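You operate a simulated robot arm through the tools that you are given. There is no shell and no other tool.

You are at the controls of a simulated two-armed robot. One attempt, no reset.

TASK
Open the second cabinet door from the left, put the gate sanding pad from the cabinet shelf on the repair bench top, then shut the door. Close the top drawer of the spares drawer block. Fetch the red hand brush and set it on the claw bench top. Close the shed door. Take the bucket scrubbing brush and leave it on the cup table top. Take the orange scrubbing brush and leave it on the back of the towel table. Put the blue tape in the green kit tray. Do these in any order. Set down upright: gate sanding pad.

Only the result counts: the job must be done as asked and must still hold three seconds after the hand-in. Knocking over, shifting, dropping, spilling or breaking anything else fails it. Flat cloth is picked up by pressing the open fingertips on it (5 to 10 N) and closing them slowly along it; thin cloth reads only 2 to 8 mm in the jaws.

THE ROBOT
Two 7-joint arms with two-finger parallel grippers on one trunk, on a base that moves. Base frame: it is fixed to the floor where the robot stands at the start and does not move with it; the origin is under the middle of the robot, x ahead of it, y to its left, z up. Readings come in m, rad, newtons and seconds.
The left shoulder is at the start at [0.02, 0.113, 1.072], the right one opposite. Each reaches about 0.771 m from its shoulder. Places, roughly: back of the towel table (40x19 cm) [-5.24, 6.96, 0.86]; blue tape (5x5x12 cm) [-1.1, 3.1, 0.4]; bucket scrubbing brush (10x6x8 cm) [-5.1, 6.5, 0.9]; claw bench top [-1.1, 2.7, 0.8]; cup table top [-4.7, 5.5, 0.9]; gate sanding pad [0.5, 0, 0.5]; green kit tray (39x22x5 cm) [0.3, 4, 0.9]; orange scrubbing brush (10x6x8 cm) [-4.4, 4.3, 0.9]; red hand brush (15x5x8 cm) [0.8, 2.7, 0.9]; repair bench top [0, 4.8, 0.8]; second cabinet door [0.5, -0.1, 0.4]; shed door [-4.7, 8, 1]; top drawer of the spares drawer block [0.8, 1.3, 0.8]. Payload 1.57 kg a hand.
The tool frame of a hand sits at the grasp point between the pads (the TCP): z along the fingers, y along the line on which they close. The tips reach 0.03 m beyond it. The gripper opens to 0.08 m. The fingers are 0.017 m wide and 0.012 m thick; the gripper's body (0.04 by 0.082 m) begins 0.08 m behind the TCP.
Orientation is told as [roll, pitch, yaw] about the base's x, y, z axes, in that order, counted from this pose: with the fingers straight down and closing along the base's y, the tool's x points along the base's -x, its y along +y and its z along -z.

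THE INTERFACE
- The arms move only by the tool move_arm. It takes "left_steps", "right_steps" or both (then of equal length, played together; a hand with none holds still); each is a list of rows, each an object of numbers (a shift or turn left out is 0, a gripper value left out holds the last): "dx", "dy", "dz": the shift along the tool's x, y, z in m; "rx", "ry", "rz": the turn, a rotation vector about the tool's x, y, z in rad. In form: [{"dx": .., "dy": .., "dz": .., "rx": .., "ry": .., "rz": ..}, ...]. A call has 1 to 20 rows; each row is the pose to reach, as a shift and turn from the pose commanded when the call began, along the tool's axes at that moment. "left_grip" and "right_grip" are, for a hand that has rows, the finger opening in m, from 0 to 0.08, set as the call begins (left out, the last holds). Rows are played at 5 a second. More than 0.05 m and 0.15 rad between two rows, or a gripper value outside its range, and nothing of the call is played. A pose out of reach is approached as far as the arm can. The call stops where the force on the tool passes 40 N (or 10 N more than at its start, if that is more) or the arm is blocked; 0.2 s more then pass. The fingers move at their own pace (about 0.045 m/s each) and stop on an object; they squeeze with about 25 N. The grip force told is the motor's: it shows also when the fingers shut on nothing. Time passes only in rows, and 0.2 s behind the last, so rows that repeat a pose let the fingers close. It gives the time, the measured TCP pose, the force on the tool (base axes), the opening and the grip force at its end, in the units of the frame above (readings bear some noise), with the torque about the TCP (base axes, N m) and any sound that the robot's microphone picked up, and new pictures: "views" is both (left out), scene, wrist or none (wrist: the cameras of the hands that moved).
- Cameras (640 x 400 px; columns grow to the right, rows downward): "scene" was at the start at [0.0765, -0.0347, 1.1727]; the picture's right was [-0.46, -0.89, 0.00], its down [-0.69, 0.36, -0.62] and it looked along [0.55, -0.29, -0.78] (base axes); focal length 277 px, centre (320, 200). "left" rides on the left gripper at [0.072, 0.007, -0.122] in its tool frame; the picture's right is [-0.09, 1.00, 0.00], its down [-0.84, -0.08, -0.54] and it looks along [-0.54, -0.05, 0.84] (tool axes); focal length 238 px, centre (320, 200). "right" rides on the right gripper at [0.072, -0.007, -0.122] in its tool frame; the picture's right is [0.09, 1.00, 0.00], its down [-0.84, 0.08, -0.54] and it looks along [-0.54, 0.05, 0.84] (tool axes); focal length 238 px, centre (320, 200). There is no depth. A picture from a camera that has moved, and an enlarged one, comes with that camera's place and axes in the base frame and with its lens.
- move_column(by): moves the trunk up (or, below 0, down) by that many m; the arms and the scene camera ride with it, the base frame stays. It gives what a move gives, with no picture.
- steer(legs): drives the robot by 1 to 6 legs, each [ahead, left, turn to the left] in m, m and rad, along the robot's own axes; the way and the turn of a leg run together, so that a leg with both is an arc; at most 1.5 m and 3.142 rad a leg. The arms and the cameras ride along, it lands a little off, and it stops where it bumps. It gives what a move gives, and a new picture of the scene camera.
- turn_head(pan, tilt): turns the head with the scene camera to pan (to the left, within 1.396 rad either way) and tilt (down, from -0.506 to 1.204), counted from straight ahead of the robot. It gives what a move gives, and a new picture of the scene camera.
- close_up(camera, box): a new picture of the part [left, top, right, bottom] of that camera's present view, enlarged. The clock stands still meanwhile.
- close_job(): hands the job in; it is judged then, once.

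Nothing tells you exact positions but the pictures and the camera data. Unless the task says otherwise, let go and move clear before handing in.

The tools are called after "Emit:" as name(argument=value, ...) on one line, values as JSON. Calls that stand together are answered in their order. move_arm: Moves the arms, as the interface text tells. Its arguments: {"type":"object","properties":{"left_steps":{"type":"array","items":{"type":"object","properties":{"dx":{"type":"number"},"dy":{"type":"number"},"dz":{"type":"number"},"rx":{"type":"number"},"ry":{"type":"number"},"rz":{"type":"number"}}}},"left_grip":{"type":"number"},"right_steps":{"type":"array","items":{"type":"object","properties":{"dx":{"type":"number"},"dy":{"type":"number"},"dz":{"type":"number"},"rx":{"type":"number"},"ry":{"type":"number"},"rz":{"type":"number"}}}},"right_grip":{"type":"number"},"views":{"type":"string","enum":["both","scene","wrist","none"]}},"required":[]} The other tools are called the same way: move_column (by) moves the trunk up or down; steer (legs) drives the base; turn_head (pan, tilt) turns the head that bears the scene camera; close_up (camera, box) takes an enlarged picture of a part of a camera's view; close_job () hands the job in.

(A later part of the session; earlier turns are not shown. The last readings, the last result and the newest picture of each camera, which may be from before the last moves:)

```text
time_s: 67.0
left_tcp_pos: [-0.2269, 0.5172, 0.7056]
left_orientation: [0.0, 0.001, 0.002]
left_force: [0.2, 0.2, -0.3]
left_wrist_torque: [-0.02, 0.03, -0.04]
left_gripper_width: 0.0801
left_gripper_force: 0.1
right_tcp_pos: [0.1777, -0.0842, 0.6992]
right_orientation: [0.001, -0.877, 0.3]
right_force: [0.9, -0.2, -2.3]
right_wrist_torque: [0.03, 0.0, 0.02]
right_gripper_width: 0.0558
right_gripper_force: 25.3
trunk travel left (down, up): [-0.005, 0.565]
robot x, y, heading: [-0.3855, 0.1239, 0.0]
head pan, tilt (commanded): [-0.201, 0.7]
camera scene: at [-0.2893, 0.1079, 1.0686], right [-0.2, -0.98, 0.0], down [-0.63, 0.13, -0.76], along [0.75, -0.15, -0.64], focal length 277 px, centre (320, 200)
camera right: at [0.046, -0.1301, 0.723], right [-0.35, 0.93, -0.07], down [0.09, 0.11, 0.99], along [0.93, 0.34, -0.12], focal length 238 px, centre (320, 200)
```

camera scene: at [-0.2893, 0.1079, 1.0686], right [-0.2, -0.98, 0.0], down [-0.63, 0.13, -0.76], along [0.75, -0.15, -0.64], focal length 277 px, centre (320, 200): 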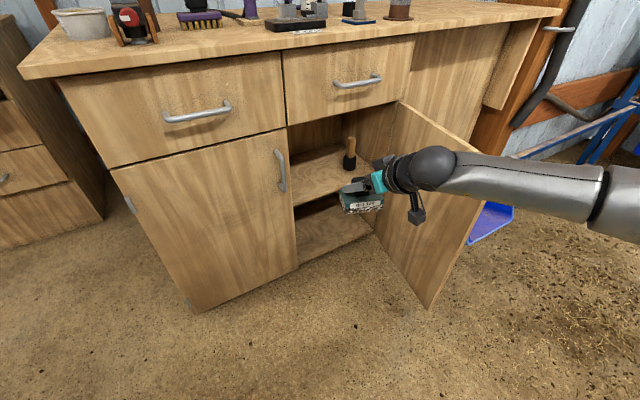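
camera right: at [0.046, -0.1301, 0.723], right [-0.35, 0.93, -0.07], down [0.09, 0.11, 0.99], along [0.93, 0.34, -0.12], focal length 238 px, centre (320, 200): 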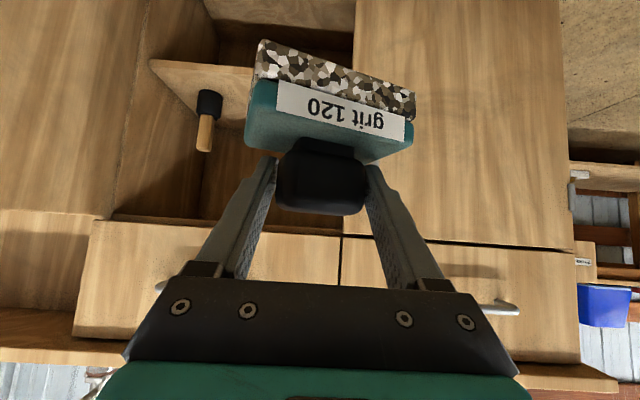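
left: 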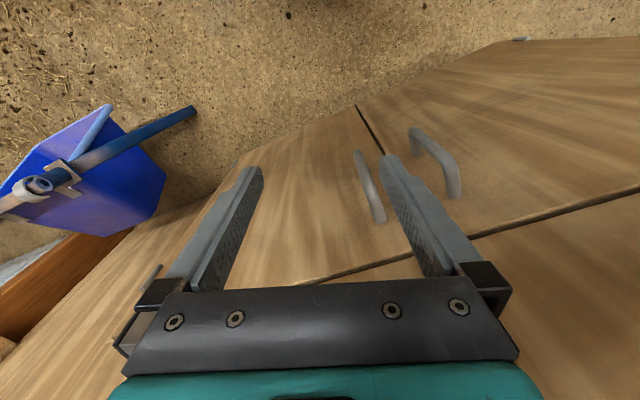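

The pad is held unchanged. I draw the right hand nearer to the body, and drop the left hand's pose into a forward tilt for pushing the door.

Emit:
move_arm(right_steps=[{"dx": 0.0097, "dy": -0.0102, "dz": -0.0368}, {"dx": 0.0194, "dy": -0.0205, "dz": -0.0737}, {"dx": 0.0292, "dy": -0.0307, "dz": -0.1105}, {"dx": 0.0389, "dy": -0.041, "dz": -0.1474}, {"dx": 0.0486, "dy": -0.0512, "dz": -0.1842}], left_steps=[{"dx": -0.04, "dy": -0.02, "dz": 0.0, "ry": -0.12}, {"dx": -0.08, "dy": -0.05, "dz": 0.01, "ry": -0.24}, {"dx": -0.12, "dy": -0.08, "dz": 0.02, "ry": -0.36}, {"dx": -0.16, "dy": -0.11, "dz": 0.04, "ry": -0.48}, {"dx": -0.2, "dy": -0.13, "dz": 0.06, "ry": -0.6}], left_grip=0.0, views="scene")

```text
refused: row 2 steps farther than a row can; nothing moved
```

Emit:
move_arm(right_steps=[{"dx": 0.0097, "dy": -0.0102, "dz": -0.0368}, {"dx": 0.0194, "dy": -0.0205, "dz": -0.0737}, {"dx": 0.0292, "dy": -0.0307, "dz": -0.1105}, {"dx": 0.0389, "dy": -0.041, "dz": -0.1474}, {"dx": 0.0486, "dy": -0.0512, "dz": -0.1842}, {"dx": 0.0486, "dy": -0.0512, "dz": -0.1842}], left_steps=[{"dx": -0.035, "dy": -0.02, "dz": 0.0, "ry": -0.1}, {"dx": -0.07, "dy": -0.04, "dz": 0.01, "ry": -0.2}, {"dx": -0.105, "dy": -0.06, "dz": 0.02, "ry": -0.3}, {"dx": -0.14, "dy": -0.085, "dz": 0.03, "ry": -0.4}, {"dx": -0.175, "dy": -0.11, "dz": 0.04, "ry": -0.5}, {"dx": -0.21, "dy": -0.13, "dz": 0.06, "ry": -0.6}], left_grip=0.0, views="scene")

```text
time_s: 68.4
left_tcp_pos: [-0.0161, 0.388, 0.6473]
left_orientation: [0.0, -0.602, 0.005]
left_force: [-1.0, 0.0, 0.5]
left_wrist_torque: [0.02, 0.02, -0.01]
left_gripper_width: 0.0001
left_gripper_force: 21.4
right_tcp_pos: [0.0292, -0.1826, 0.7797]
right_orientation: [0.002, -0.877, 0.301]
right_force: [0.1, -0.3, -1.5]
right_wrist_torque: [-0.01, -0.04, -0.03]
right_gripper_width: 0.0559
right_gripper_force: 25.3
trunk travel left (down, up): [-0.005, 0.565]
robot x, y, heading: [-0.383, 0.124, 0.004]
head pan, tilt (commanded): [-0.201, 0.7]
camera scene: at [-0.2895, 0.1079, 1.0686], right [-0.2, -0.98, 0.0], down [-0.63, 0.13, -0.77], along [0.75, -0.15, -0.64], focal length 277 px, centre (320, 200)
```

scene: 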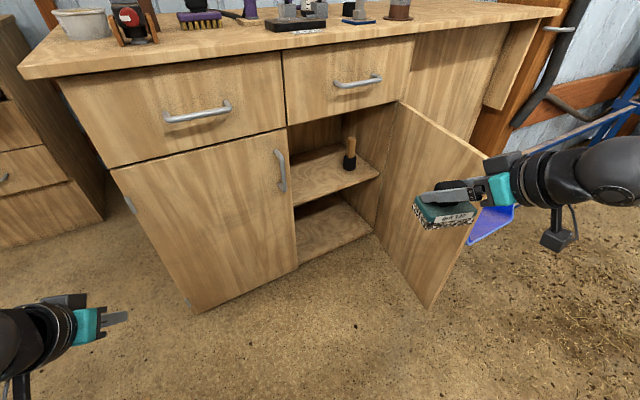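

Both hands are placed well. I drive right, past the open door's edge at a distance, to get to the door's outer side.

Emit:
steer(legs=[[-0.1, -0.2, 0.0], [0.0, -0.67, 0.0]])

Emit:
turn_head(pan=0.1, tilt=0.6)

```text
time_s: 73.4
left_tcp_pos: [-0.115, -0.4931, 0.6467]
left_orientation: [0.0, -0.6, -0.003]
left_force: [0.9, 0.0, -0.4]
left_wrist_torque: [-0.05, -0.01, 0.01]
left_gripper_width: 0.0
left_gripper_force: 21.1
right_tcp_pos: [-0.0711, -1.0628, 0.7805]
right_orientation: [0.002, -0.875, 0.292]
right_force: [0.2, -0.3, -1.8]
right_wrist_torque: [0.01, -0.01, 0.01]
right_gripper_width: 0.0557
right_gripper_force: 25.2
trunk travel left (down, up): [-0.005, 0.565]
robot x, y, heading: [-0.481, -0.7535, 0.001]
head pan, tilt (commanded): [-0.201, 0.7]
camera scene: at [-0.3881, -0.7709, 1.0686], right [-0.2, -0.98, 0.0], down [-0.63, 0.13, -0.76], along [0.75, -0.16, -0.64], focal length 277 px, centre (320, 200)
```

scene: 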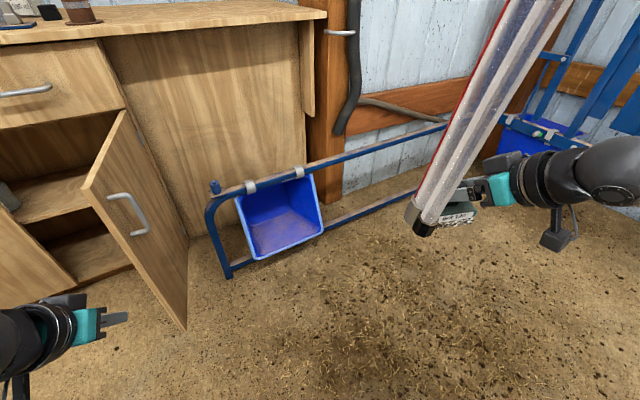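

```text
time_s: 74.2
left_tcp_pos: [-0.1142, -0.4924, 0.647]
left_orientation: [-0.001, -0.598, -0.002]
left_force: [-0.3, -1.8, 0.2]
left_wrist_torque: [0.03, 0.02, 0.02]
left_gripper_width: 0.0
left_gripper_force: 21.6
right_tcp_pos: [-0.0716, -1.0632, 0.7804]
right_orientation: [0.001, -0.876, 0.294]
right_force: [-0.4, -0.5, -1.6]
right_wrist_torque: [0.03, 0.02, -0.03]
right_gripper_width: 0.0557
right_gripper_force: 25.1
trunk travel left (down, up): [-0.005, 0.565]
robot x, y, heading: [-0.4795, -0.7571, -0.001]
head pan, tilt (commanded): [0.099, 0.6]
camera scene: at [-0.3833, -0.7453, 1.0772], right [0.09, -1.0, 0.0], down [-0.56, -0.05, -0.82], along [0.82, 0.08, -0.57], focal length 277 px, centre (320, 200)
```

scene: 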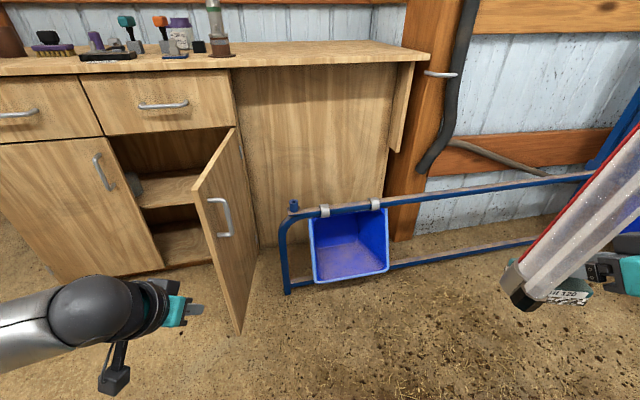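

A clear tube-like bar with a red edge appears near my right hand; before moving on I look at it closely.

Emit:
close_up(camera="scene", box=[440, 80, 640, 320])

Emit:
turn_head(pan=-0.8, tilt=0.3)

Emit:
close_up(camera="right", box=[0, 0, 640, 400])

```text
1.67 times, centred on (540, 200) of scene
camera zoom: at [-0.3833, -0.7453, 1.0772], right [0.09, -1.0, 0.0], down [-0.56, -0.05, -0.82], along [0.82, 0.08, -0.57], focal length 461 px, centre (-47, 200)
```

zoom: 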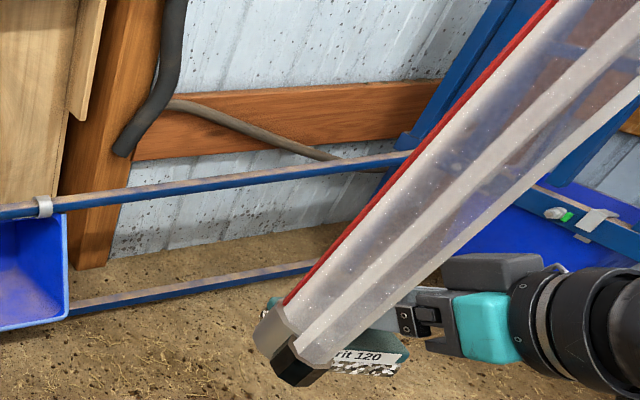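

```text
time_s: 75.4
left_tcp_pos: [-0.1149, -0.4923, 0.6467]
left_orientation: [-0.001, -0.599, -0.004]
left_force: [-0.4, 0.4, 0.5]
left_wrist_torque: [-0.02, -0.03, 0.0]
left_gripper_width: 0.0
left_gripper_force: 20.9
right_tcp_pos: [-0.0717, -1.0631, 0.7797]
right_orientation: [0.003, -0.877, 0.294]
right_force: [0.3, 0.4, -1.3]
right_wrist_torque: [0.01, 0.01, -0.02]
right_gripper_width: 0.0555
right_gripper_force: 25.0
trunk travel left (down, up): [-0.005, 0.565]
robot x, y, heading: [-0.4798, -0.754, -0.005]
head pan, tilt (commanded): [-0.799, 0.3]
camera scene: at [-0.4064, -0.8208, 1.1047], right [-0.72, -0.69, 0.0], down [-0.21, 0.21, -0.96], along [0.66, -0.69, -0.3], focal length 277 px, centre (320, 200)
```

scene: 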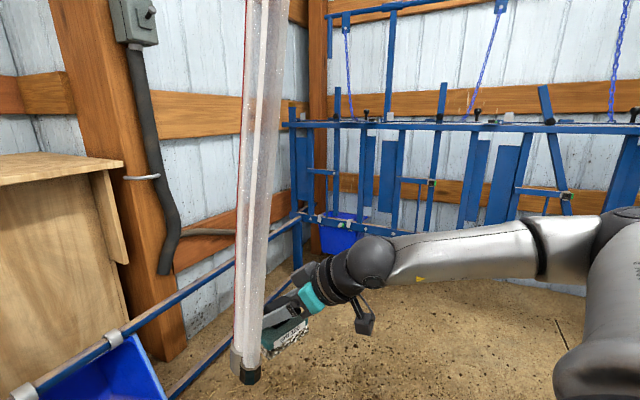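

```text
1.00 times, centred on (320, 200) of right (not enlarged: the box is as wide or as high as the picture)
camera zoom: at [-0.2028, -1.1086, 0.803], right [-0.35, 0.94, -0.07], down [0.09, 0.11, 0.99], along [0.93, 0.34, -0.12], focal length 238 px, centre (320, 200)
```

zoom: 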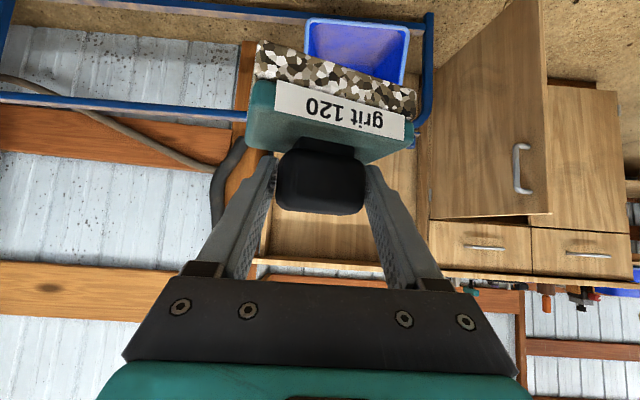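

The tube's lower end is near (-0.19, -0.93, 0.835), between my arms. I look up along it to see what it hangs from.

Emit:
turn_head(pan=-0.8, tilt=-0.4)

Emit:
turn_head(pan=-0.8, tilt=0.6)

```text
time_s: 76.5
left_tcp_pos: [-0.1142, -0.4918, 0.6462]
left_orientation: [0.001, -0.6, -0.003]
left_force: [0.6, 0.4, 0.0]
left_wrist_torque: [0.04, -0.01, 0.02]
left_gripper_width: 0.0001
left_gripper_force: 21.1
right_tcp_pos: [-0.0714, -1.0633, 0.7783]
right_orientation: [-0.001, -0.876, 0.293]
right_force: [0.3, -0.4, -1.7]
right_wrist_torque: [0.01, -0.01, 0.02]
right_gripper_width: 0.0555
right_gripper_force: 24.9
trunk travel left (down, up): [-0.005, 0.565]
robot x, y, heading: [-0.4831, -0.7549, -0.002]
head pan, tilt (commanded): [-0.799, -0.4]
camera scene: at [-0.4204, -0.8064, 1.1654], right [-0.72, -0.69, 0.0], down [0.27, -0.28, -0.92], along [0.64, -0.66, 0.39], focal length 277 px, centre (320, 200)
```

scene: 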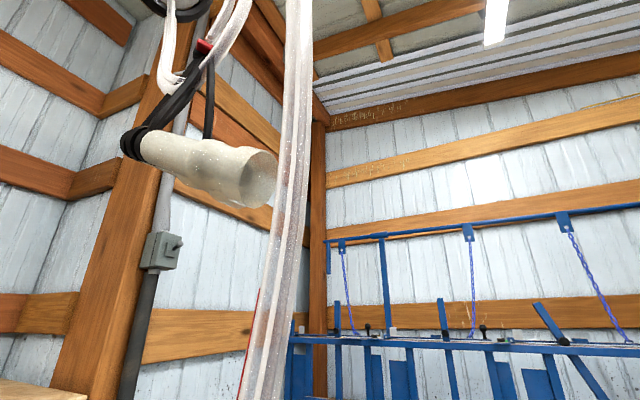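

```text
time_s: 77.8
left_tcp_pos: [-0.1139, -0.4926, 0.6457]
left_orientation: [0.0, -0.599, -0.002]
left_force: [0.2, -0.1, 0.0]
left_wrist_torque: [0.05, 0.02, -0.01]
left_gripper_width: 0.0
left_gripper_force: 21.5
right_tcp_pos: [-0.0716, -1.0625, 0.7791]
right_orientation: [0.002, -0.877, 0.293]
right_force: [0.3, 0.1, -1.4]
right_wrist_torque: [0.01, -0.04, -0.01]
right_gripper_width: 0.0554
right_gripper_force: 25.3
trunk travel left (down, up): [-0.005, 0.565]
robot x, y, heading: [-0.4804, -0.751, -0.003]
head pan, tilt (commanded): [-0.799, 0.6]
camera scene: at [-0.4099, -0.8173, 1.0773], right [-0.72, -0.69, 0.0], down [-0.39, 0.41, -0.83], along [0.57, -0.59, -0.56], focal length 277 px, centre (320, 200)
```

scene: 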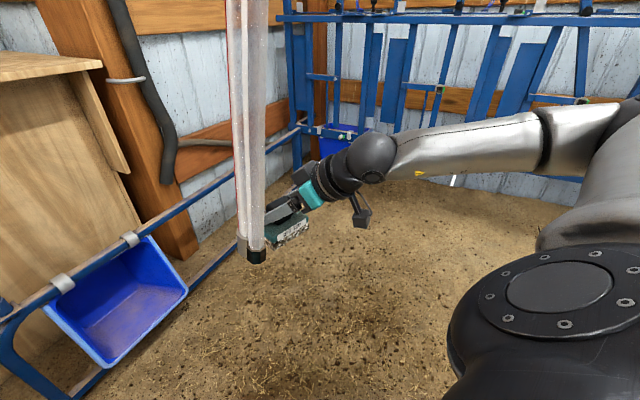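

It is a hanging hose fixture in the stall area, so I keep away from it: I back straight off, then come to the door from the front-left and hook its edge with the left hand instead.

Emit:
steer(legs=[[-0.38, 0.0, 0.0], [0.0, 0.5, 0.0], [0.3, 0.0, -0.5]])

```text
time_s: 84.3
left_tcp_pos: [-0.1275, -0.2804, 0.6455]
left_orientation: [0.0, -0.598, -0.49]
left_force: [-0.3, -0.1, 0.5]
left_wrist_torque: [0.02, 0.0, 0.03]
left_gripper_width: 0.0001
left_gripper_force: 21.2
right_tcp_pos: [-0.3571, -0.8049, 0.7793]
right_orientation: [0.001, -0.877, -0.195]
right_force: [0.3, -0.4, -0.3]
right_wrist_torque: [-0.04, 0.01, -0.02]
right_gripper_width: 0.0551
right_gripper_force: 24.9
trunk travel left (down, up): [-0.005, 0.565]
robot x, y, heading: [-0.574, -0.3384, -0.489]
head pan, tilt (commanded): [-0.799, 0.6]
camera scene: at [-0.5415, -0.4284, 1.0772], right [-0.96, -0.28, 0.0], down [-0.16, 0.54, -0.83], along [0.23, -0.79, -0.56], focal length 277 px, centre (320, 200)
```

scene: 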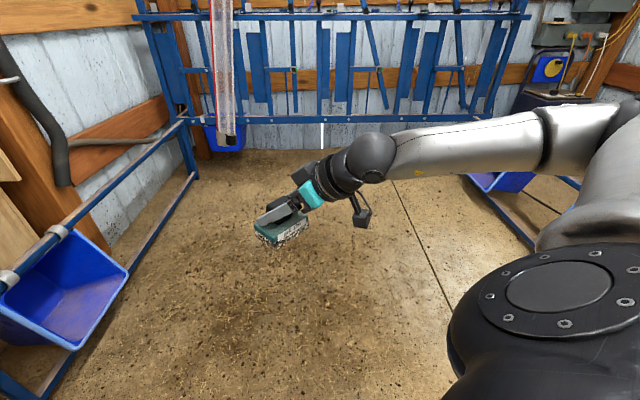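

The hose hangs where I took it to be, so it was not moved. Now I bring the left hand across in front, ready to reach round the door's free edge.

Emit:
move_arm(left_steps=[{"dx": -0.0197, "dy": -0.0369, "dz": 0.0195}, {"dx": -0.0394, "dy": -0.0737, "dz": 0.0389}, {"dx": -0.059, "dy": -0.1106, "dz": 0.0584}, {"dx": -0.0787, "dy": -0.1475, "dz": 0.0779}, {"dx": -0.0984, "dy": -0.1843, "dz": 0.0973}, {"dx": -0.1181, "dy": -0.2212, "dz": 0.1168}], views="none")

Emit:
turn_head(pan=0.45, tilt=0.7)

```text
time_s: 85.7
left_tcp_pos: [-0.0876, -0.555, 0.6159]
left_orientation: [-0.001, -0.598, -0.492]
left_force: [0.6, 0.2, -0.6]
left_wrist_torque: [-0.01, 0.01, -0.03]
left_gripper_width: 0.0
left_gripper_force: 20.9
right_tcp_pos: [-0.3579, -0.8041, 0.7796]
right_orientation: [0.0, -0.876, -0.196]
right_force: [0.2, 1.1, -1.2]
right_wrist_torque: [0.03, 0.01, -0.03]
right_gripper_width: 0.0549
right_gripper_force: 25.1
trunk travel left (down, up): [-0.005, 0.565]
robot x, y, heading: [-0.5737, -0.3393, -0.491]
head pan, tilt (commanded): [-0.799, 0.6]
```

```text
time_s: 87.1
left_tcp_pos: [-0.0879, -0.5547, 0.6153]
left_orientation: [0.001, -0.598, -0.49]
left_force: [-0.6, -0.7, 0.0]
left_wrist_torque: [-0.02, -0.01, 0.0]
left_gripper_width: 0.0001
left_gripper_force: 21.4
right_tcp_pos: [-0.358, -0.8034, 0.7792]
right_orientation: [0.001, -0.875, -0.194]
right_force: [0.4, -0.4, -1.2]
right_wrist_torque: [-0.02, -0.01, 0.0]
right_gripper_width: 0.055
right_gripper_force: 24.4
trunk travel left (down, up): [-0.005, 0.565]
robot x, y, heading: [-0.5722, -0.3387, -0.494]
head pan, tilt (commanded): [0.45, 0.7]
camera scene: at [-0.481, -0.347, 1.0686], right [-0.04, -1.0, 0.0], down [-0.64, 0.03, -0.76], along [0.76, -0.03, -0.64], focal length 277 px, centre (320, 200)
```

scene: 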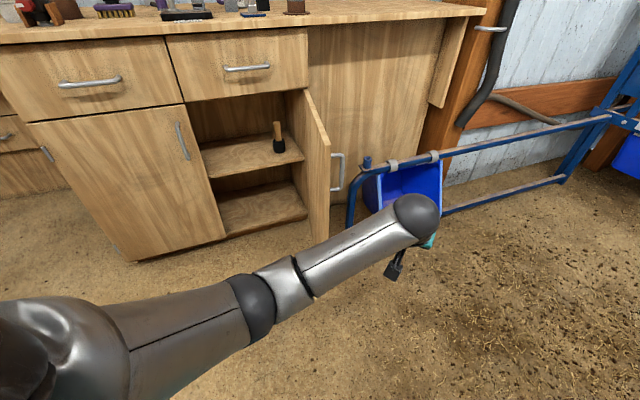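

The left hand is in front of the outer side. I drive 0.27 m in +x so the hand passes beyond the door's free edge.

Emit:
steer(legs=[[0.242, 0.13, 0.0]])

Emit:
close_up(camera="left", box=[0, 0, 640, 400])

```text
time_s: 89.1
left_tcp_pos: [0.1877, -0.5579, 0.6146]
left_orientation: [0.0, -0.598, -0.494]
left_force: [-0.5, -0.1, 0.3]
left_wrist_torque: [-0.02, -0.02, -0.05]
left_gripper_width: 0.0001
left_gripper_force: 21.5
right_tcp_pos: [-0.0828, -0.8061, 0.78]
right_orientation: [0.002, -0.875, -0.197]
right_force: [0.1, 0.7, -1.7]
right_wrist_torque: [0.0, 0.02, 0.01]
right_gripper_width: 0.0549
right_gripper_force: 24.9
trunk travel left (down, up): [-0.005, 0.565]
robot x, y, heading: [-0.2974, -0.3414, -0.493]
head pan, tilt (commanded): [0.45, 0.7]
camera scene: at [-0.2055, -0.3487, 1.0686], right [-0.04, -1.0, 0.0], down [-0.64, 0.03, -0.76], along [0.76, -0.03, -0.64], focal length 277 px, centre (320, 200)
```

scene: 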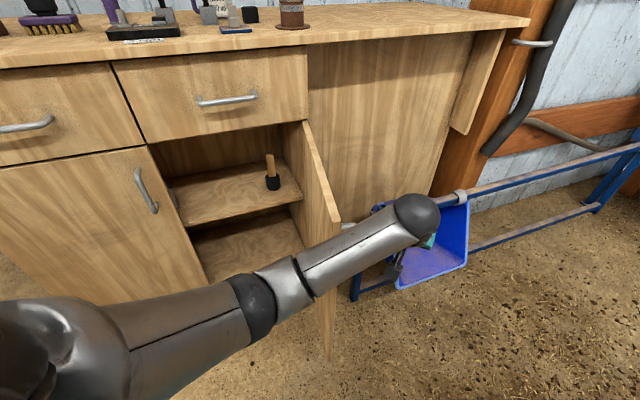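

```text
1.00 times, centred on (320, 200) of left (not enlarged: the box is as wide or as high as the picture)
camera zoom: at [0.0773, -0.4928, 0.6758], right [0.54, 0.84, 0.05], down [0.3, -0.25, 0.92], along [0.79, -0.48, -0.39], focal length 238 px, centre (320, 200)
```

zoom: 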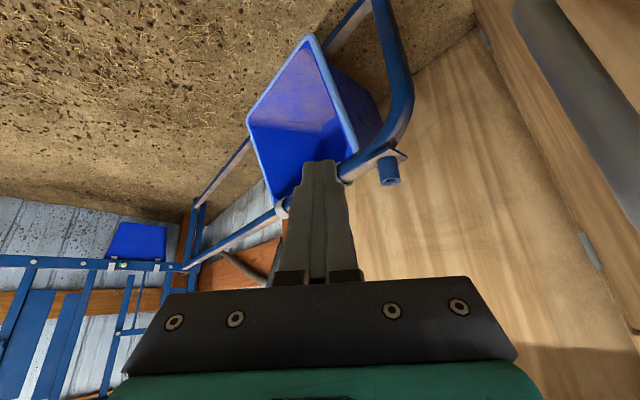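

The hand is now beyond the edge on the outer side, clear of the blue frame. I pull the door in the +y direction with base moves.

Emit:
steer(legs=[[-0.1072, 0.1785, 0.0]])

```text
time_s: 90.7
left_tcp_pos: [0.1806, -0.347, 0.6149]
left_orientation: [0.0, -0.598, -0.499]
left_force: [0.0, -0.4, 0.6]
left_wrist_torque: [0.01, -0.02, -0.01]
left_gripper_width: 0.0003
left_gripper_force: 21.0
right_tcp_pos: [-0.0908, -0.5941, 0.7814]
right_orientation: [0.003, -0.875, -0.202]
right_force: [0.1, -0.2, -2.2]
right_wrist_torque: [0.01, 0.01, 0.0]
right_gripper_width: 0.0549
right_gripper_force: 24.7
trunk travel left (down, up): [-0.005, 0.565]
robot x, y, heading: [-0.3081, -0.1281, -0.496]
head pan, tilt (commanded): [0.45, 0.7]
camera scene: at [-0.2114, -0.1371, 1.0686], right [-0.05, -1.0, 0.0], down [-0.64, 0.03, -0.76], along [0.76, -0.04, -0.64], focal length 277 px, centre (320, 200)
```

scene: 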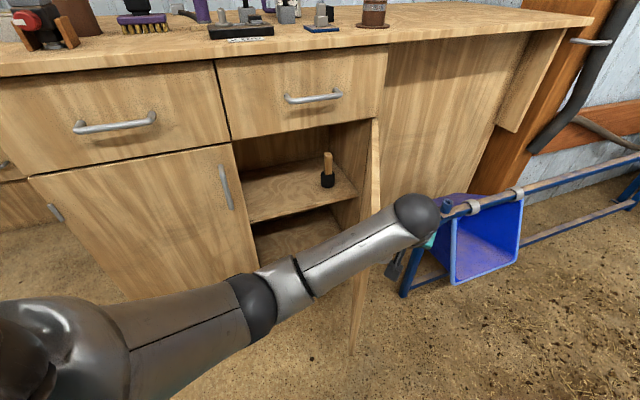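

The door follows. I keep pulling along the closing arc.

Emit:
steer(legs=[[-0.0417, 0.0855, 0.0], [-0.0173, 0.093, 0.0]])

```text
time_s: 92.6
left_tcp_pos: [0.2147, -0.163, 0.6158]
left_orientation: [0.0, -0.598, -0.496]
left_force: [-0.6, 0.9, -0.4]
left_wrist_torque: [-0.01, 0.01, -0.01]
left_gripper_width: 0.0
left_gripper_force: 21.6
right_tcp_pos: [-0.0562, -0.4085, 0.7798]
right_orientation: [0.002, -0.876, -0.202]
right_force: [0.2, -0.8, -2.6]
right_wrist_torque: [-0.02, 0.01, 0.0]
right_gripper_width: 0.0546
right_gripper_force: 24.5
trunk travel left (down, up): [-0.005, 0.565]
robot x, y, heading: [-0.2702, 0.0576, -0.504]
head pan, tilt (commanded): [0.45, 0.7]
camera scene: at [-0.177, 0.0483, 1.0686], right [-0.05, -1.0, 0.0], down [-0.64, 0.03, -0.76], along [0.76, -0.04, -0.64], focal length 277 px, centre (320, 200)
```

scene: 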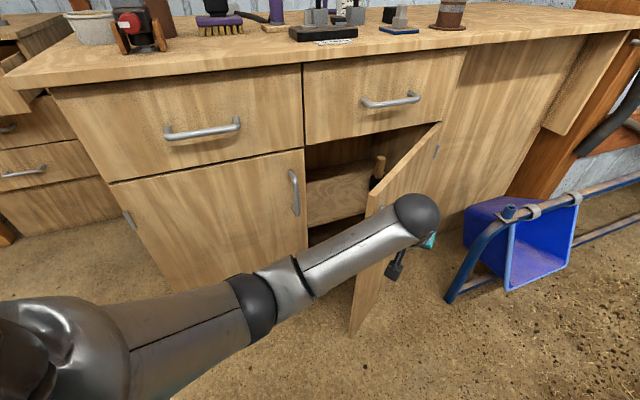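

The door is at about 45°. I continue.

Emit:
steer(legs=[[0.006, 0.0947, 0.0], [0.0284, 0.0728, 0.0]])

```text
time_s: 94.4
left_tcp_pos: [0.3238, -0.033, 0.615]
left_orientation: [-0.001, -0.599, -0.501]
left_force: [-0.4, -0.1, 0.2]
left_wrist_torque: [0.03, 0.01, -0.02]
left_gripper_width: 0.0001
left_gripper_force: 21.0
right_tcp_pos: [0.0522, -0.2805, 0.7801]
right_orientation: [0.003, -0.877, -0.201]
right_force: [0.0, 0.1, -1.8]
right_wrist_torque: [-0.01, 0.01, 0.0]
right_gripper_width: 0.0544
right_gripper_force: 25.1
trunk travel left (down, up): [-0.005, 0.565]
robot x, y, heading: [-0.1615, 0.1871, -0.501]
head pan, tilt (commanded): [0.45, 0.7]
camera scene: at [-0.0673, 0.1782, 1.0686], right [-0.05, -1.0, 0.0], down [-0.64, 0.03, -0.76], along [0.76, -0.04, -0.64], focal length 277 px, centre (320, 200)
```

scene: 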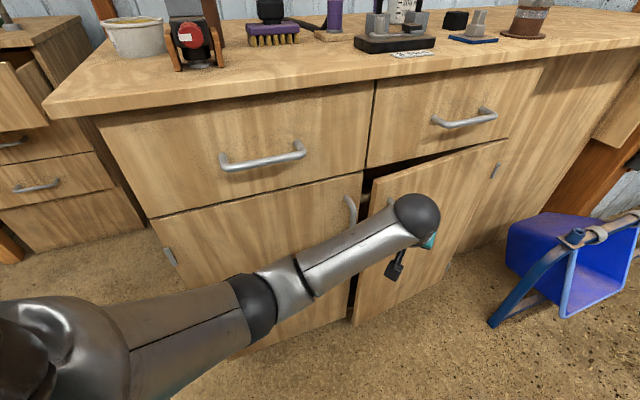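

Only about 13° remain. One more small base leg, then I finish with a force-limited arm push.

Emit:
steer(legs=[[0.0308, 0.0374, 0.0]])

Emit:
close_up(camera="scene", box=[300, 120, 540, 320])

```text
time_s: 95.3
left_tcp_pos: [0.369, -0.0151, 0.6152]
left_orientation: [0.0, -0.598, -0.5]
left_force: [-1.0, 0.4, -1.2]
left_wrist_torque: [0.02, -0.02, 0.0]
left_gripper_width: 0.0
left_gripper_force: 21.2
right_tcp_pos: [0.0986, -0.2618, 0.7798]
right_orientation: [0.002, -0.876, -0.203]
right_force: [-0.3, 0.2, -1.2]
right_wrist_torque: [0.01, 0.0, -0.01]
right_gripper_width: 0.0547
right_gripper_force: 24.8
trunk travel left (down, up): [-0.005, 0.565]
robot x, y, heading: [-0.1148, 0.2079, -0.492]
head pan, tilt (commanded): [0.45, 0.7]
camera scene: at [-0.0217, 0.1961, 1.0686], right [-0.05, -1.0, 0.0], down [-0.64, 0.03, -0.76], along [0.76, -0.04, -0.64], focal length 277 px, centre (320, 200)
```

scene: 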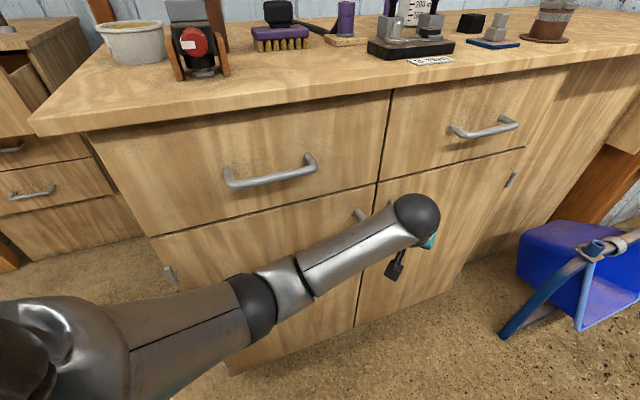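

```text
2.00 times, centred on (420, 220) of scene
camera zoom: at [-0.0217, 0.1961, 1.0686], right [-0.05, -1.0, 0.0], down [-0.64, 0.03, -0.76], along [0.76, -0.04, -0.64], focal length 553 px, centre (120, 160)
```

zoom: 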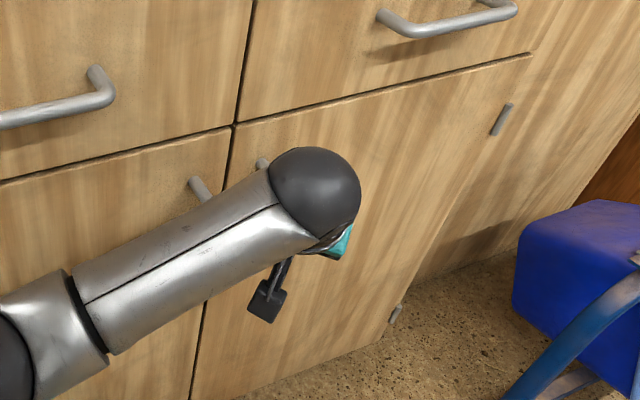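

The door looks nearly flush. I push it with the arm along the closing direction and watch the force.

Emit:
move_arm(left_steps=[{"dx": -0.0058, "dy": 0.0071, "dz": 0.0039}, {"dx": -0.0116, "dy": 0.0143, "dz": 0.0079}, {"dx": -0.0174, "dy": 0.0214, "dz": 0.0118}, {"dx": -0.0232, "dy": 0.0285, "dz": 0.0157}], views="none")

```text
time_s: 96.1
left_tcp_pos: [0.3869, -0.0132, 0.6119]
left_orientation: [-0.016, -0.585, -0.507]
left_force: [-2.7, -4.5, -1.4]
left_wrist_torque: [0.04, 0.0, -0.02]
left_gripper_width: 0.0
left_gripper_force: 20.9
right_tcp_pos: [0.0974, -0.2631, 0.7788]
right_orientation: [0.004, -0.875, -0.207]
right_force: [-0.9, 0.2, -1.3]
right_wrist_torque: [0.01, 0.0, 0.0]
right_gripper_width: 0.0544
right_gripper_force: 25.1
trunk travel left (down, up): [-0.005, 0.565]
robot x, y, heading: [-0.1169, 0.2058, -0.503]
head pan, tilt (commanded): [0.45, 0.7]
stopped in row 3 (left hand): the force on the tool passed its limit at 46 N (the readings are from after the stop); the commanded pose is now the measured one
```

The push ended on a firm stop, as expected for a shut door. I draw the hand back and check.

Emit:
move_arm(left_steps=[{"dx": 0.0174, "dy": -0.0214, "dz": -0.0118}, {"dx": 0.0348, "dy": -0.0428, "dz": -0.0236}, {"dx": 0.052, "dy": -0.064, "dz": -0.0354}], views="none")

Emit:
steer(legs=[[-0.3, 0.15, 0.0]])

```text
time_s: 96.9
left_tcp_pos: [0.2991, -0.0384, 0.6139]
left_orientation: [-0.012, -0.586, -0.505]
left_force: [0.4, -0.5, -0.2]
left_wrist_torque: [0.02, -0.02, 0.0]
left_gripper_width: 0.0
left_gripper_force: 20.9
right_tcp_pos: [0.0971, -0.262, 0.779]
right_orientation: [0.002, -0.876, -0.203]
right_force: [0.5, 0.0, -1.9]
right_wrist_torque: [-0.01, -0.01, 0.0]
right_gripper_width: 0.0541
right_gripper_force: 24.9
trunk travel left (down, up): [-0.005, 0.565]
robot x, y, heading: [-0.1189, 0.2037, -0.501]
head pan, tilt (commanded): [0.45, 0.7]
```

```text
time_s: 99.1
left_tcp_pos: [0.1087, 0.2386, 0.6136]
left_orientation: [-0.013, -0.586, -0.505]
left_force: [0.3, -0.5, -0.1]
left_wrist_torque: [0.02, -0.02, 0.01]
left_gripper_width: 0.0
left_gripper_force: 21.4
right_tcp_pos: [-0.0937, 0.013, 0.7796]
right_orientation: [0.003, -0.875, -0.204]
right_force: [-0.3, 0.0, -0.5]
right_wrist_torque: [0.01, 0.01, 0.03]
right_gripper_width: 0.0542
right_gripper_force: 25.2
trunk travel left (down, up): [-0.005, 0.565]
robot x, y, heading: [-0.3091, 0.4807, -0.501]
head pan, tilt (commanded): [0.45, 0.7]
camera scene: at [-0.2132, 0.4723, 1.0686], right [-0.05, -1.0, 0.0], down [-0.64, 0.03, -0.76], along [0.76, -0.04, -0.64], focal length 277 px, centre (320, 200)
```

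scene: 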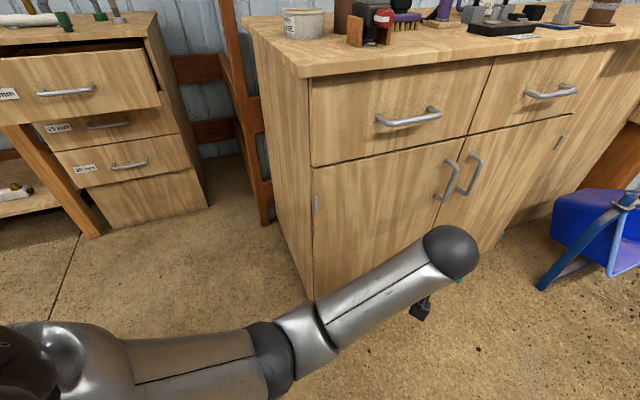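

Emit:
close_up(camera="scene", box=[400, 60, 600, 240])

Emit:
close_up(camera="right", box=[0, 0, 640, 400])

```text
2.22 times, centred on (500, 150) of scene
camera zoom: at [-0.2132, 0.4723, 1.0686], right [-0.05, -1.0, 0.0], down [-0.64, 0.03, -0.76], along [0.76, -0.04, -0.64], focal length 615 px, centre (-80, 311)
```

zoom: 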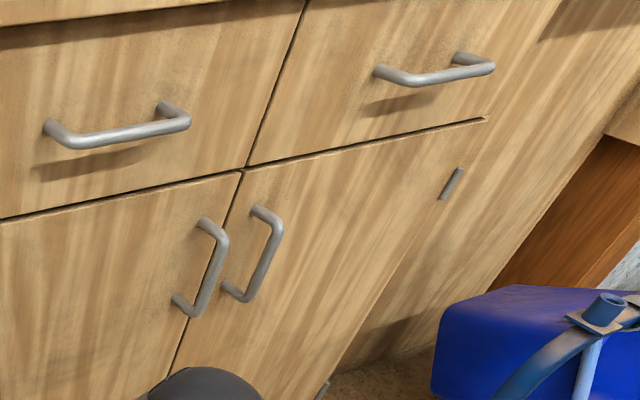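

```text
1.00 times, centred on (320, 200) of right (not enlarged: the box is as wide or as high as the picture)
camera zoom: at [-0.2318, 0.0369, 0.8028], right [0.14, 0.99, -0.07], down [0.13, 0.05, 0.99], along [0.98, -0.15, -0.12], focal length 238 px, centre (320, 200)
```

zoom: 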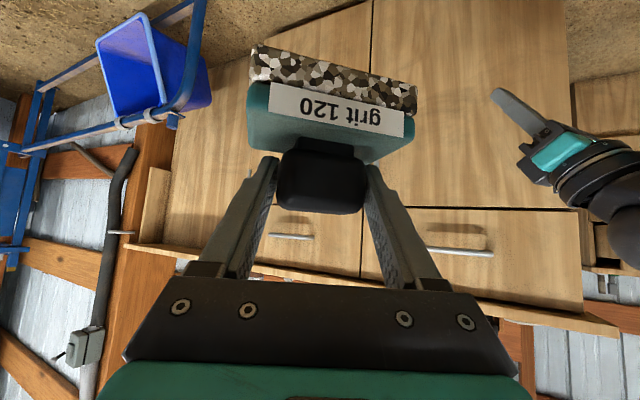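

The second door is shut flush, and the pad is still held. Next is the open top drawer of the spares block to the left: I tuck the left hand, raise the trunk, and drive there.

Emit:
move_arm(left_steps=[{"dx": 0.016, "dy": 0.04, "dz": -0.0227}, {"dx": 0.0322, "dy": 0.08, "dz": -0.0454}, {"dx": 0.0484, "dy": 0.12, "dz": -0.0682}, {"dx": 0.0645, "dy": 0.16, "dz": -0.0909}, {"dx": 0.0806, "dy": 0.2, "dz": -0.1136}], views="none")

Emit:
steer(legs=[[-0.2, 0.5, 0.0], [0.0, 0.0, 0.8]])

Emit:
move_column(by=0.1)

Emit:
turn_head(pan=0.0, tilt=0.5)

```text
time_s: 100.3
left_tcp_pos: [0.0915, 0.4776, 0.663]
left_orientation: [-0.011, -0.585, -0.506]
left_force: [-0.6, -0.6, -0.8]
left_wrist_torque: [0.02, 0.03, -0.02]
left_gripper_width: 0.0
left_gripper_force: 21.1
right_tcp_pos: [-0.0943, 0.013, 0.7786]
right_orientation: [0.001, -0.875, -0.203]
right_force: [-0.2, -0.1, -1.6]
right_wrist_torque: [0.01, 0.01, 0.01]
right_gripper_width: 0.0542
right_gripper_force: 24.8
trunk travel left (down, up): [-0.005, 0.565]
robot x, y, heading: [-0.3051, 0.4822, -0.495]
head pan, tilt (commanded): [0.45, 0.7]
```

```text
time_s: 105.5
left_tcp_pos: [0.0393, 1.2962, 0.6621]
left_orientation: [-0.013, -0.588, 0.288]
left_force: [0.1, 0.9, -0.8]
left_wrist_torque: [0.02, -0.03, 0.01]
left_gripper_width: 0.0
left_gripper_force: 21.3
right_tcp_pos: [0.2386, 0.8381, 0.7797]
right_orientation: [0.002, -0.875, 0.587]
right_force: [0.1, -0.6, -2.4]
right_wrist_torque: [-0.05, -0.01, -0.01]
right_gripper_width: 0.0536
right_gripper_force: 25.1
trunk travel left (down, up): [-0.005, 0.565]
robot x, y, heading: [-0.2417, 1.0153, 0.292]
head pan, tilt (commanded): [0.45, 0.7]
camera scene: at [-0.1713, 1.0751, 1.0686], right [0.68, -0.74, 0.0], down [-0.47, -0.44, -0.76], along [0.56, 0.52, -0.64], focal length 277 px, centre (320, 200)
```

scene: 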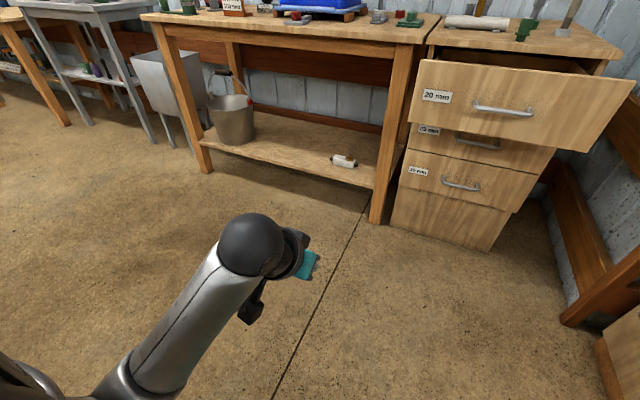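

```text
time_s: 106.8
left_tcp_pos: [0.0389, 1.2954, 0.7627]
left_orientation: [-0.013, -0.586, 0.288]
left_force: [0.2, 0.2, -1.4]
left_wrist_torque: [-0.07, -0.03, -0.01]
left_gripper_width: 0.0
left_gripper_force: 21.0
right_tcp_pos: [0.2388, 0.8371, 0.8785]
right_orientation: [0.003, -0.875, 0.587]
right_force: [0.4, -0.9, -1.4]
right_wrist_torque: [-0.01, -0.01, 0.02]
right_gripper_width: 0.0536
right_gripper_force: 24.9
trunk travel left (down, up): [-0.105, 0.465]
robot x, y, heading: [-0.2402, 1.0162, 0.29]
head pan, tilt (commanded): [0.45, 0.7]
```

```text
time_s: 107.7
left_tcp_pos: [0.0385, 1.2949, 0.7615]
left_orientation: [-0.013, -0.585, 0.288]
left_force: [-0.4, -0.7, 0.2]
left_wrist_torque: [0.01, -0.01, 0.03]
left_gripper_width: 0.0
left_gripper_force: 21.6
right_tcp_pos: [0.2388, 0.8372, 0.8786]
right_orientation: [0.003, -0.876, 0.587]
right_force: [-0.6, -0.2, -1.2]
right_wrist_torque: [-0.03, 0.01, 0.0]
right_gripper_width: 0.0532
right_gripper_force: 24.9
trunk travel left (down, up): [-0.105, 0.465]
robot x, y, heading: [-0.2409, 1.0118, 0.293]
head pan, tilt (commanded): [0.0, 0.499]
camera scene: at [-0.1468, 1.0439, 1.1863], right [0.29, -0.96, 0.0], down [-0.46, -0.14, -0.88], along [0.84, 0.25, -0.48], focal length 277 px, centre (320, 200)
```

scene: 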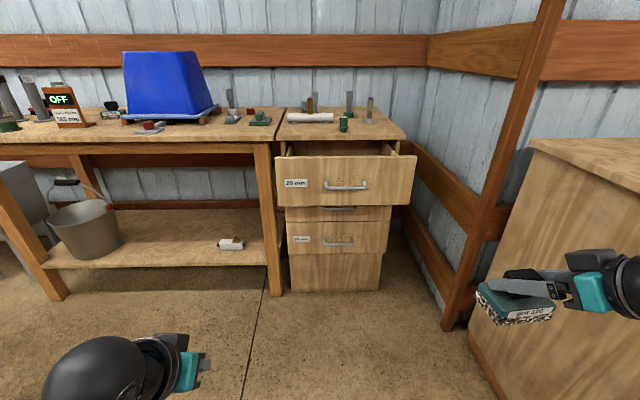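

The top drawer of the spares block is open: its front is centred near (0.68, 1.20, 0.80), facing back-right at about 22°. I raise the trunk so the pad clears everything, then drive square to it.

Emit:
move_column(by=0.12)

Emit:
steer(legs=[[0.0, 0.0, 0.097], [0.35, -0.12, 0.0]])

```text
time_s: 109.2
left_tcp_pos: [0.0383, 1.2953, 0.882]
left_orientation: [-0.013, -0.587, 0.289]
left_force: [0.4, 0.4, -0.2]
left_wrist_torque: [-0.01, -0.02, 0.02]
left_gripper_width: 0.0
left_gripper_force: 21.6
right_tcp_pos: [0.2398, 0.8381, 0.9993]
right_orientation: [0.001, -0.875, 0.588]
right_force: [0.2, 0.2, -2.4]
right_wrist_torque: [0.0, 0.01, -0.02]
right_gripper_width: 0.0532
right_gripper_force: 24.8
trunk travel left (down, up): [-0.225, 0.345]
robot x, y, heading: [-0.2451, 1.0175, 0.287]
head pan, tilt (commanded): [0.0, 0.499]
```

```text
time_s: 112.1
left_tcp_pos: [0.3767, 1.3417, 0.8821]
left_orientation: [-0.013, -0.584, 0.388]
left_force: [0.8, 0.1, -0.7]
left_wrist_torque: [-0.03, 0.01, -0.02]
left_gripper_width: 0.0
left_gripper_force: 21.6
right_tcp_pos: [0.6218, 0.9073, 0.9976]
right_orientation: [0.002, -0.874, 0.688]
right_force: [1.0, -0.4, -1.2]
right_wrist_torque: [-0.01, 0.03, 0.01]
right_gripper_width: 0.053
right_gripper_force: 25.4
trunk travel left (down, up): [-0.225, 0.345]
robot x, y, heading: [0.1258, 1.0374, 0.394]
head pan, tilt (commanded): [0.0, 0.499]
camera scene: at [0.2174, 1.0742, 1.3062], right [0.38, -0.92, 0.0], down [-0.44, -0.18, -0.88], along [0.81, 0.34, -0.48], focal length 277 px, centre (320, 200)
```

scene: 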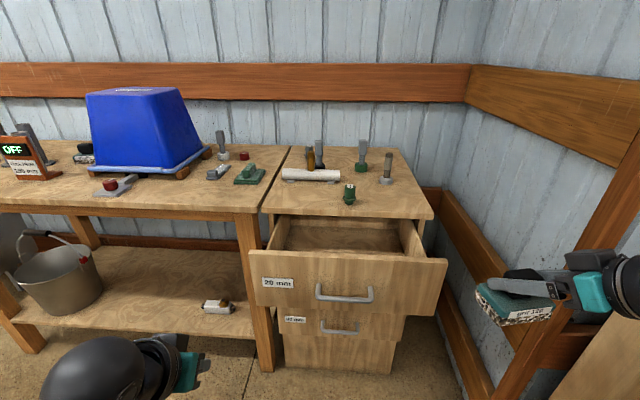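

The drawer front is clear to see. I look right to check the clearance of the pad arm before moving closer.

Emit:
turn_head(pan=-0.9, tilt=0.6)

```text
time_s: 113.3
left_tcp_pos: [0.376, 1.343, 0.8821]
left_orientation: [-0.012, -0.585, 0.387]
left_force: [0.0, 1.0, 0.3]
left_wrist_torque: [-0.01, -0.04, 0.01]
left_gripper_width: 0.0001
left_gripper_force: 20.8
right_tcp_pos: [0.6223, 0.9076, 0.999]
right_orientation: [0.002, -0.876, 0.688]
right_force: [0.5, 0.0, -2.6]
right_wrist_torque: [0.0, -0.01, 0.01]
right_gripper_width: 0.0525
right_gripper_force: 25.4
trunk travel left (down, up): [-0.225, 0.345]
robot x, y, heading: [0.125, 1.0384, 0.39]
head pan, tilt (commanded): [-0.901, 0.6]
camera scene: at [0.2102, 0.9964, 1.2972], right [-0.49, -0.87, 0.0], down [-0.49, 0.28, -0.83], along [0.72, -0.4, -0.56], focal length 277 px, centre (320, 200)
```

scene: 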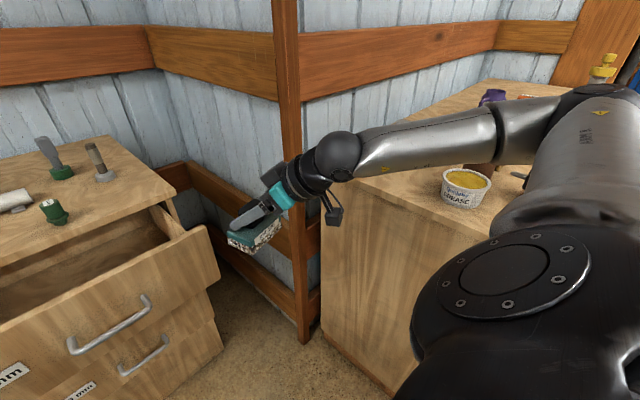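

The pad arm passes well above the bench and clear of the post. I move the small step closer and bring the left hand in front of the drawer.

Emit:
steer(legs=[[0.1, 0.04, 0.0]])

Emit:
turn_head(pan=0.0, tilt=0.75)

```text
time_s: 114.5
left_tcp_pos: [0.4534, 1.4164, 0.8824]
left_orientation: [-0.012, -0.585, 0.387]
left_force: [0.4, -0.2, -0.6]
left_wrist_torque: [0.02, -0.01, 0.0]
left_gripper_width: 0.0002
left_gripper_force: 21.6
right_tcp_pos: [0.6988, 0.9809, 0.9993]
right_orientation: [0.001, -0.875, 0.685]
right_force: [1.6, 0.8, -1.2]
right_wrist_torque: [0.01, -0.02, -0.04]
right_gripper_width: 0.0524
right_gripper_force: 24.7
trunk travel left (down, up): [-0.225, 0.345]
robot x, y, heading: [0.1972, 1.1103, 0.396]
head pan, tilt (commanded): [-0.901, 0.6]
camera scene: at [0.287, 1.0704, 1.2972], right [-0.49, -0.87, 0.0], down [-0.49, 0.28, -0.82], along [0.72, -0.4, -0.57], focal length 277 px, centre (320, 200)
```

scene: 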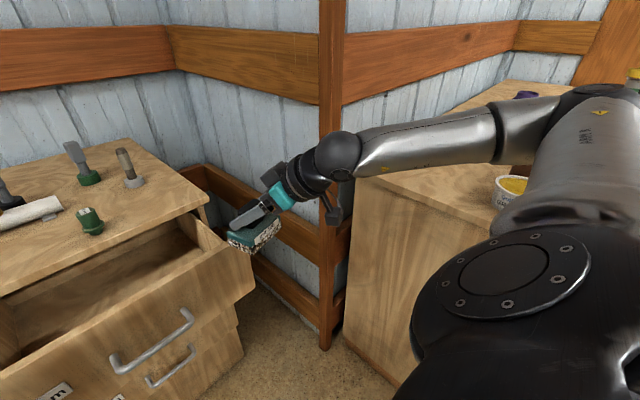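

```text
time_s: 115.7
left_tcp_pos: [0.453, 1.4154, 0.8824]
left_orientation: [-0.013, -0.587, 0.387]
left_force: [0.0, -0.6, 0.2]
left_wrist_torque: [-0.01, -0.01, -0.04]
left_gripper_width: 0.0001
left_gripper_force: 20.9
right_tcp_pos: [0.6977, 0.9811, 0.9988]
right_orientation: [0.0, -0.874, 0.686]
right_force: [0.2, -0.4, -0.9]
right_wrist_torque: [-0.02, 0.04, 0.01]
right_gripper_width: 0.0524
right_gripper_force: 25.6
trunk travel left (down, up): [-0.225, 0.345]
robot x, y, heading: [0.1957, 1.1086, 0.387]
head pan, tilt (commanded): [0.0, 0.75]
camera scene: at [0.2861, 1.1445, 1.2843], right [0.38, -0.93, 0.0], down [-0.63, -0.26, -0.73], along [0.68, 0.28, -0.68], focal length 277 px, centre (320, 200)
```

scene: 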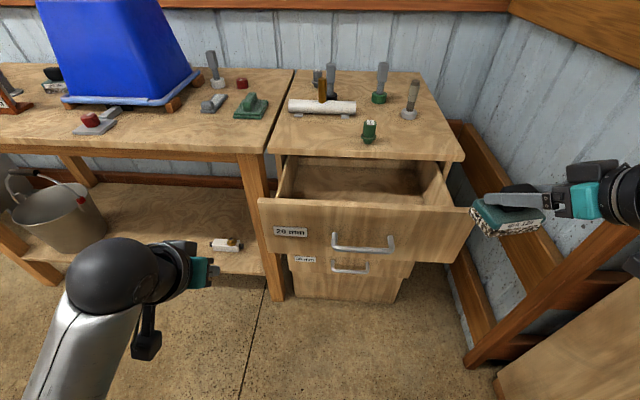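

The drawer front is centred at (0.714, 1.22), its normal yawed 0.33 rad, open by about 15 cm. I go 6 cm closer and place the closed left fingertips just above the handle.

Emit:
steer(legs=[[0.06, 0.0, 0.0]])

Emit:
move_arm(left_steps=[{"dy": -0.035}, {"dy": -0.07}, {"dy": -0.105}, {"dy": -0.14}, {"dy": -0.175}, {"dy": -0.21}], views="both")

```text
time_s: 116.7
left_tcp_pos: [0.5081, 1.4391, 0.8819]
left_orientation: [-0.013, -0.585, 0.387]
left_force: [-1.1, 0.4, 0.8]
left_wrist_torque: [0.02, 0.01, -0.01]
left_gripper_width: 0.0
left_gripper_force: 21.0
right_tcp_pos: [0.754, 1.0037, 0.9986]
right_orientation: [0.001, -0.876, 0.688]
right_force: [0.5, 0.4, -1.5]
right_wrist_torque: [0.02, -0.01, -0.01]
right_gripper_width: 0.0522
right_gripper_force: 24.7
trunk travel left (down, up): [-0.225, 0.345]
robot x, y, heading: [0.2566, 1.1343, 0.392]
head pan, tilt (commanded): [0.0, 0.75]
camera scene: at [0.3422, 1.1679, 1.2842], right [0.38, -0.92, 0.0], down [-0.63, -0.26, -0.73], along [0.68, 0.28, -0.68], focal length 277 px, centre (320, 200)
```

scene: 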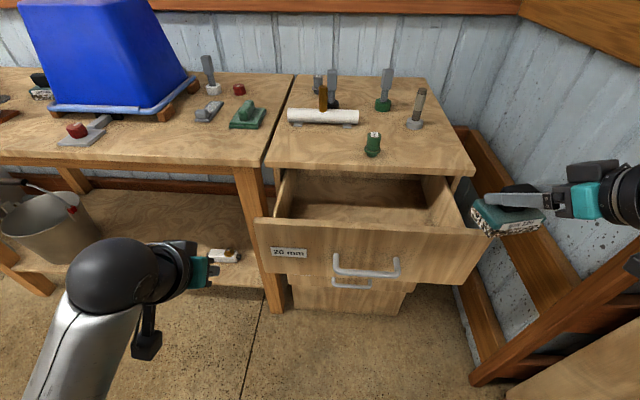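

```text
time_s: 118.0
left_tcp_pos: [0.585, 1.2559, 0.8784]
left_orientation: [0.028, -0.59, 0.377]
left_force: [-0.1, 0.3, 0.1]
left_wrist_torque: [-0.07, 0.02, 0.0]
left_gripper_width: 0.0
left_gripper_force: 21.5
right_tcp_pos: [0.7537, 1.0046, 0.9979]
right_orientation: [0.0, -0.874, 0.688]
right_force: [0.3, -0.1, -1.7]
right_wrist_torque: [-0.03, -0.02, -0.03]
right_gripper_width: 0.0521
right_gripper_force: 25.3
trunk travel left (down, up): [-0.225, 0.345]
robot x, y, heading: [0.2551, 1.129, 0.391]
head pan, tilt (commanded): [0.0, 0.75]
camera scene: at [0.3416, 1.168, 1.2843], right [0.38, -0.92, 0.0], down [-0.63, -0.26, -0.73], along [0.68, 0.28, -0.68], focal length 277 px, centre (320, 200)
camera left: at [0.4644, 1.2096, 0.9408], right [-0.31, 0.95, 0.07], down [0.4, 0.06, 0.91], along [0.86, 0.31, -0.4], focal length 238 px, centre (320, 200)
```

scene: 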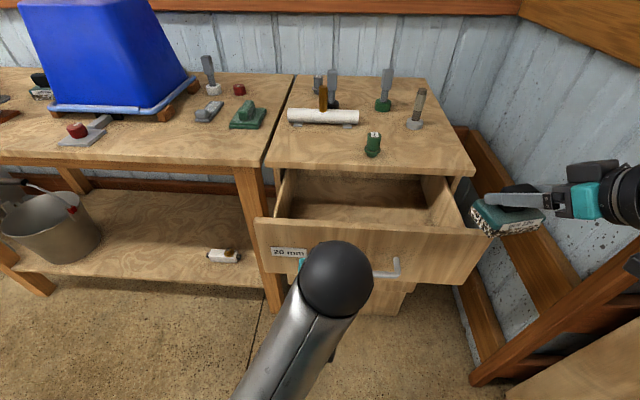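
left: 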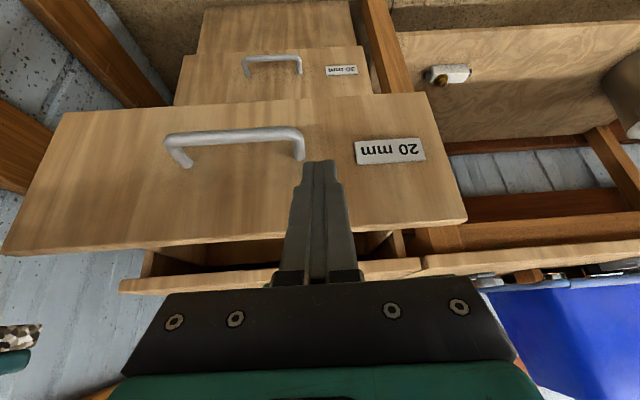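

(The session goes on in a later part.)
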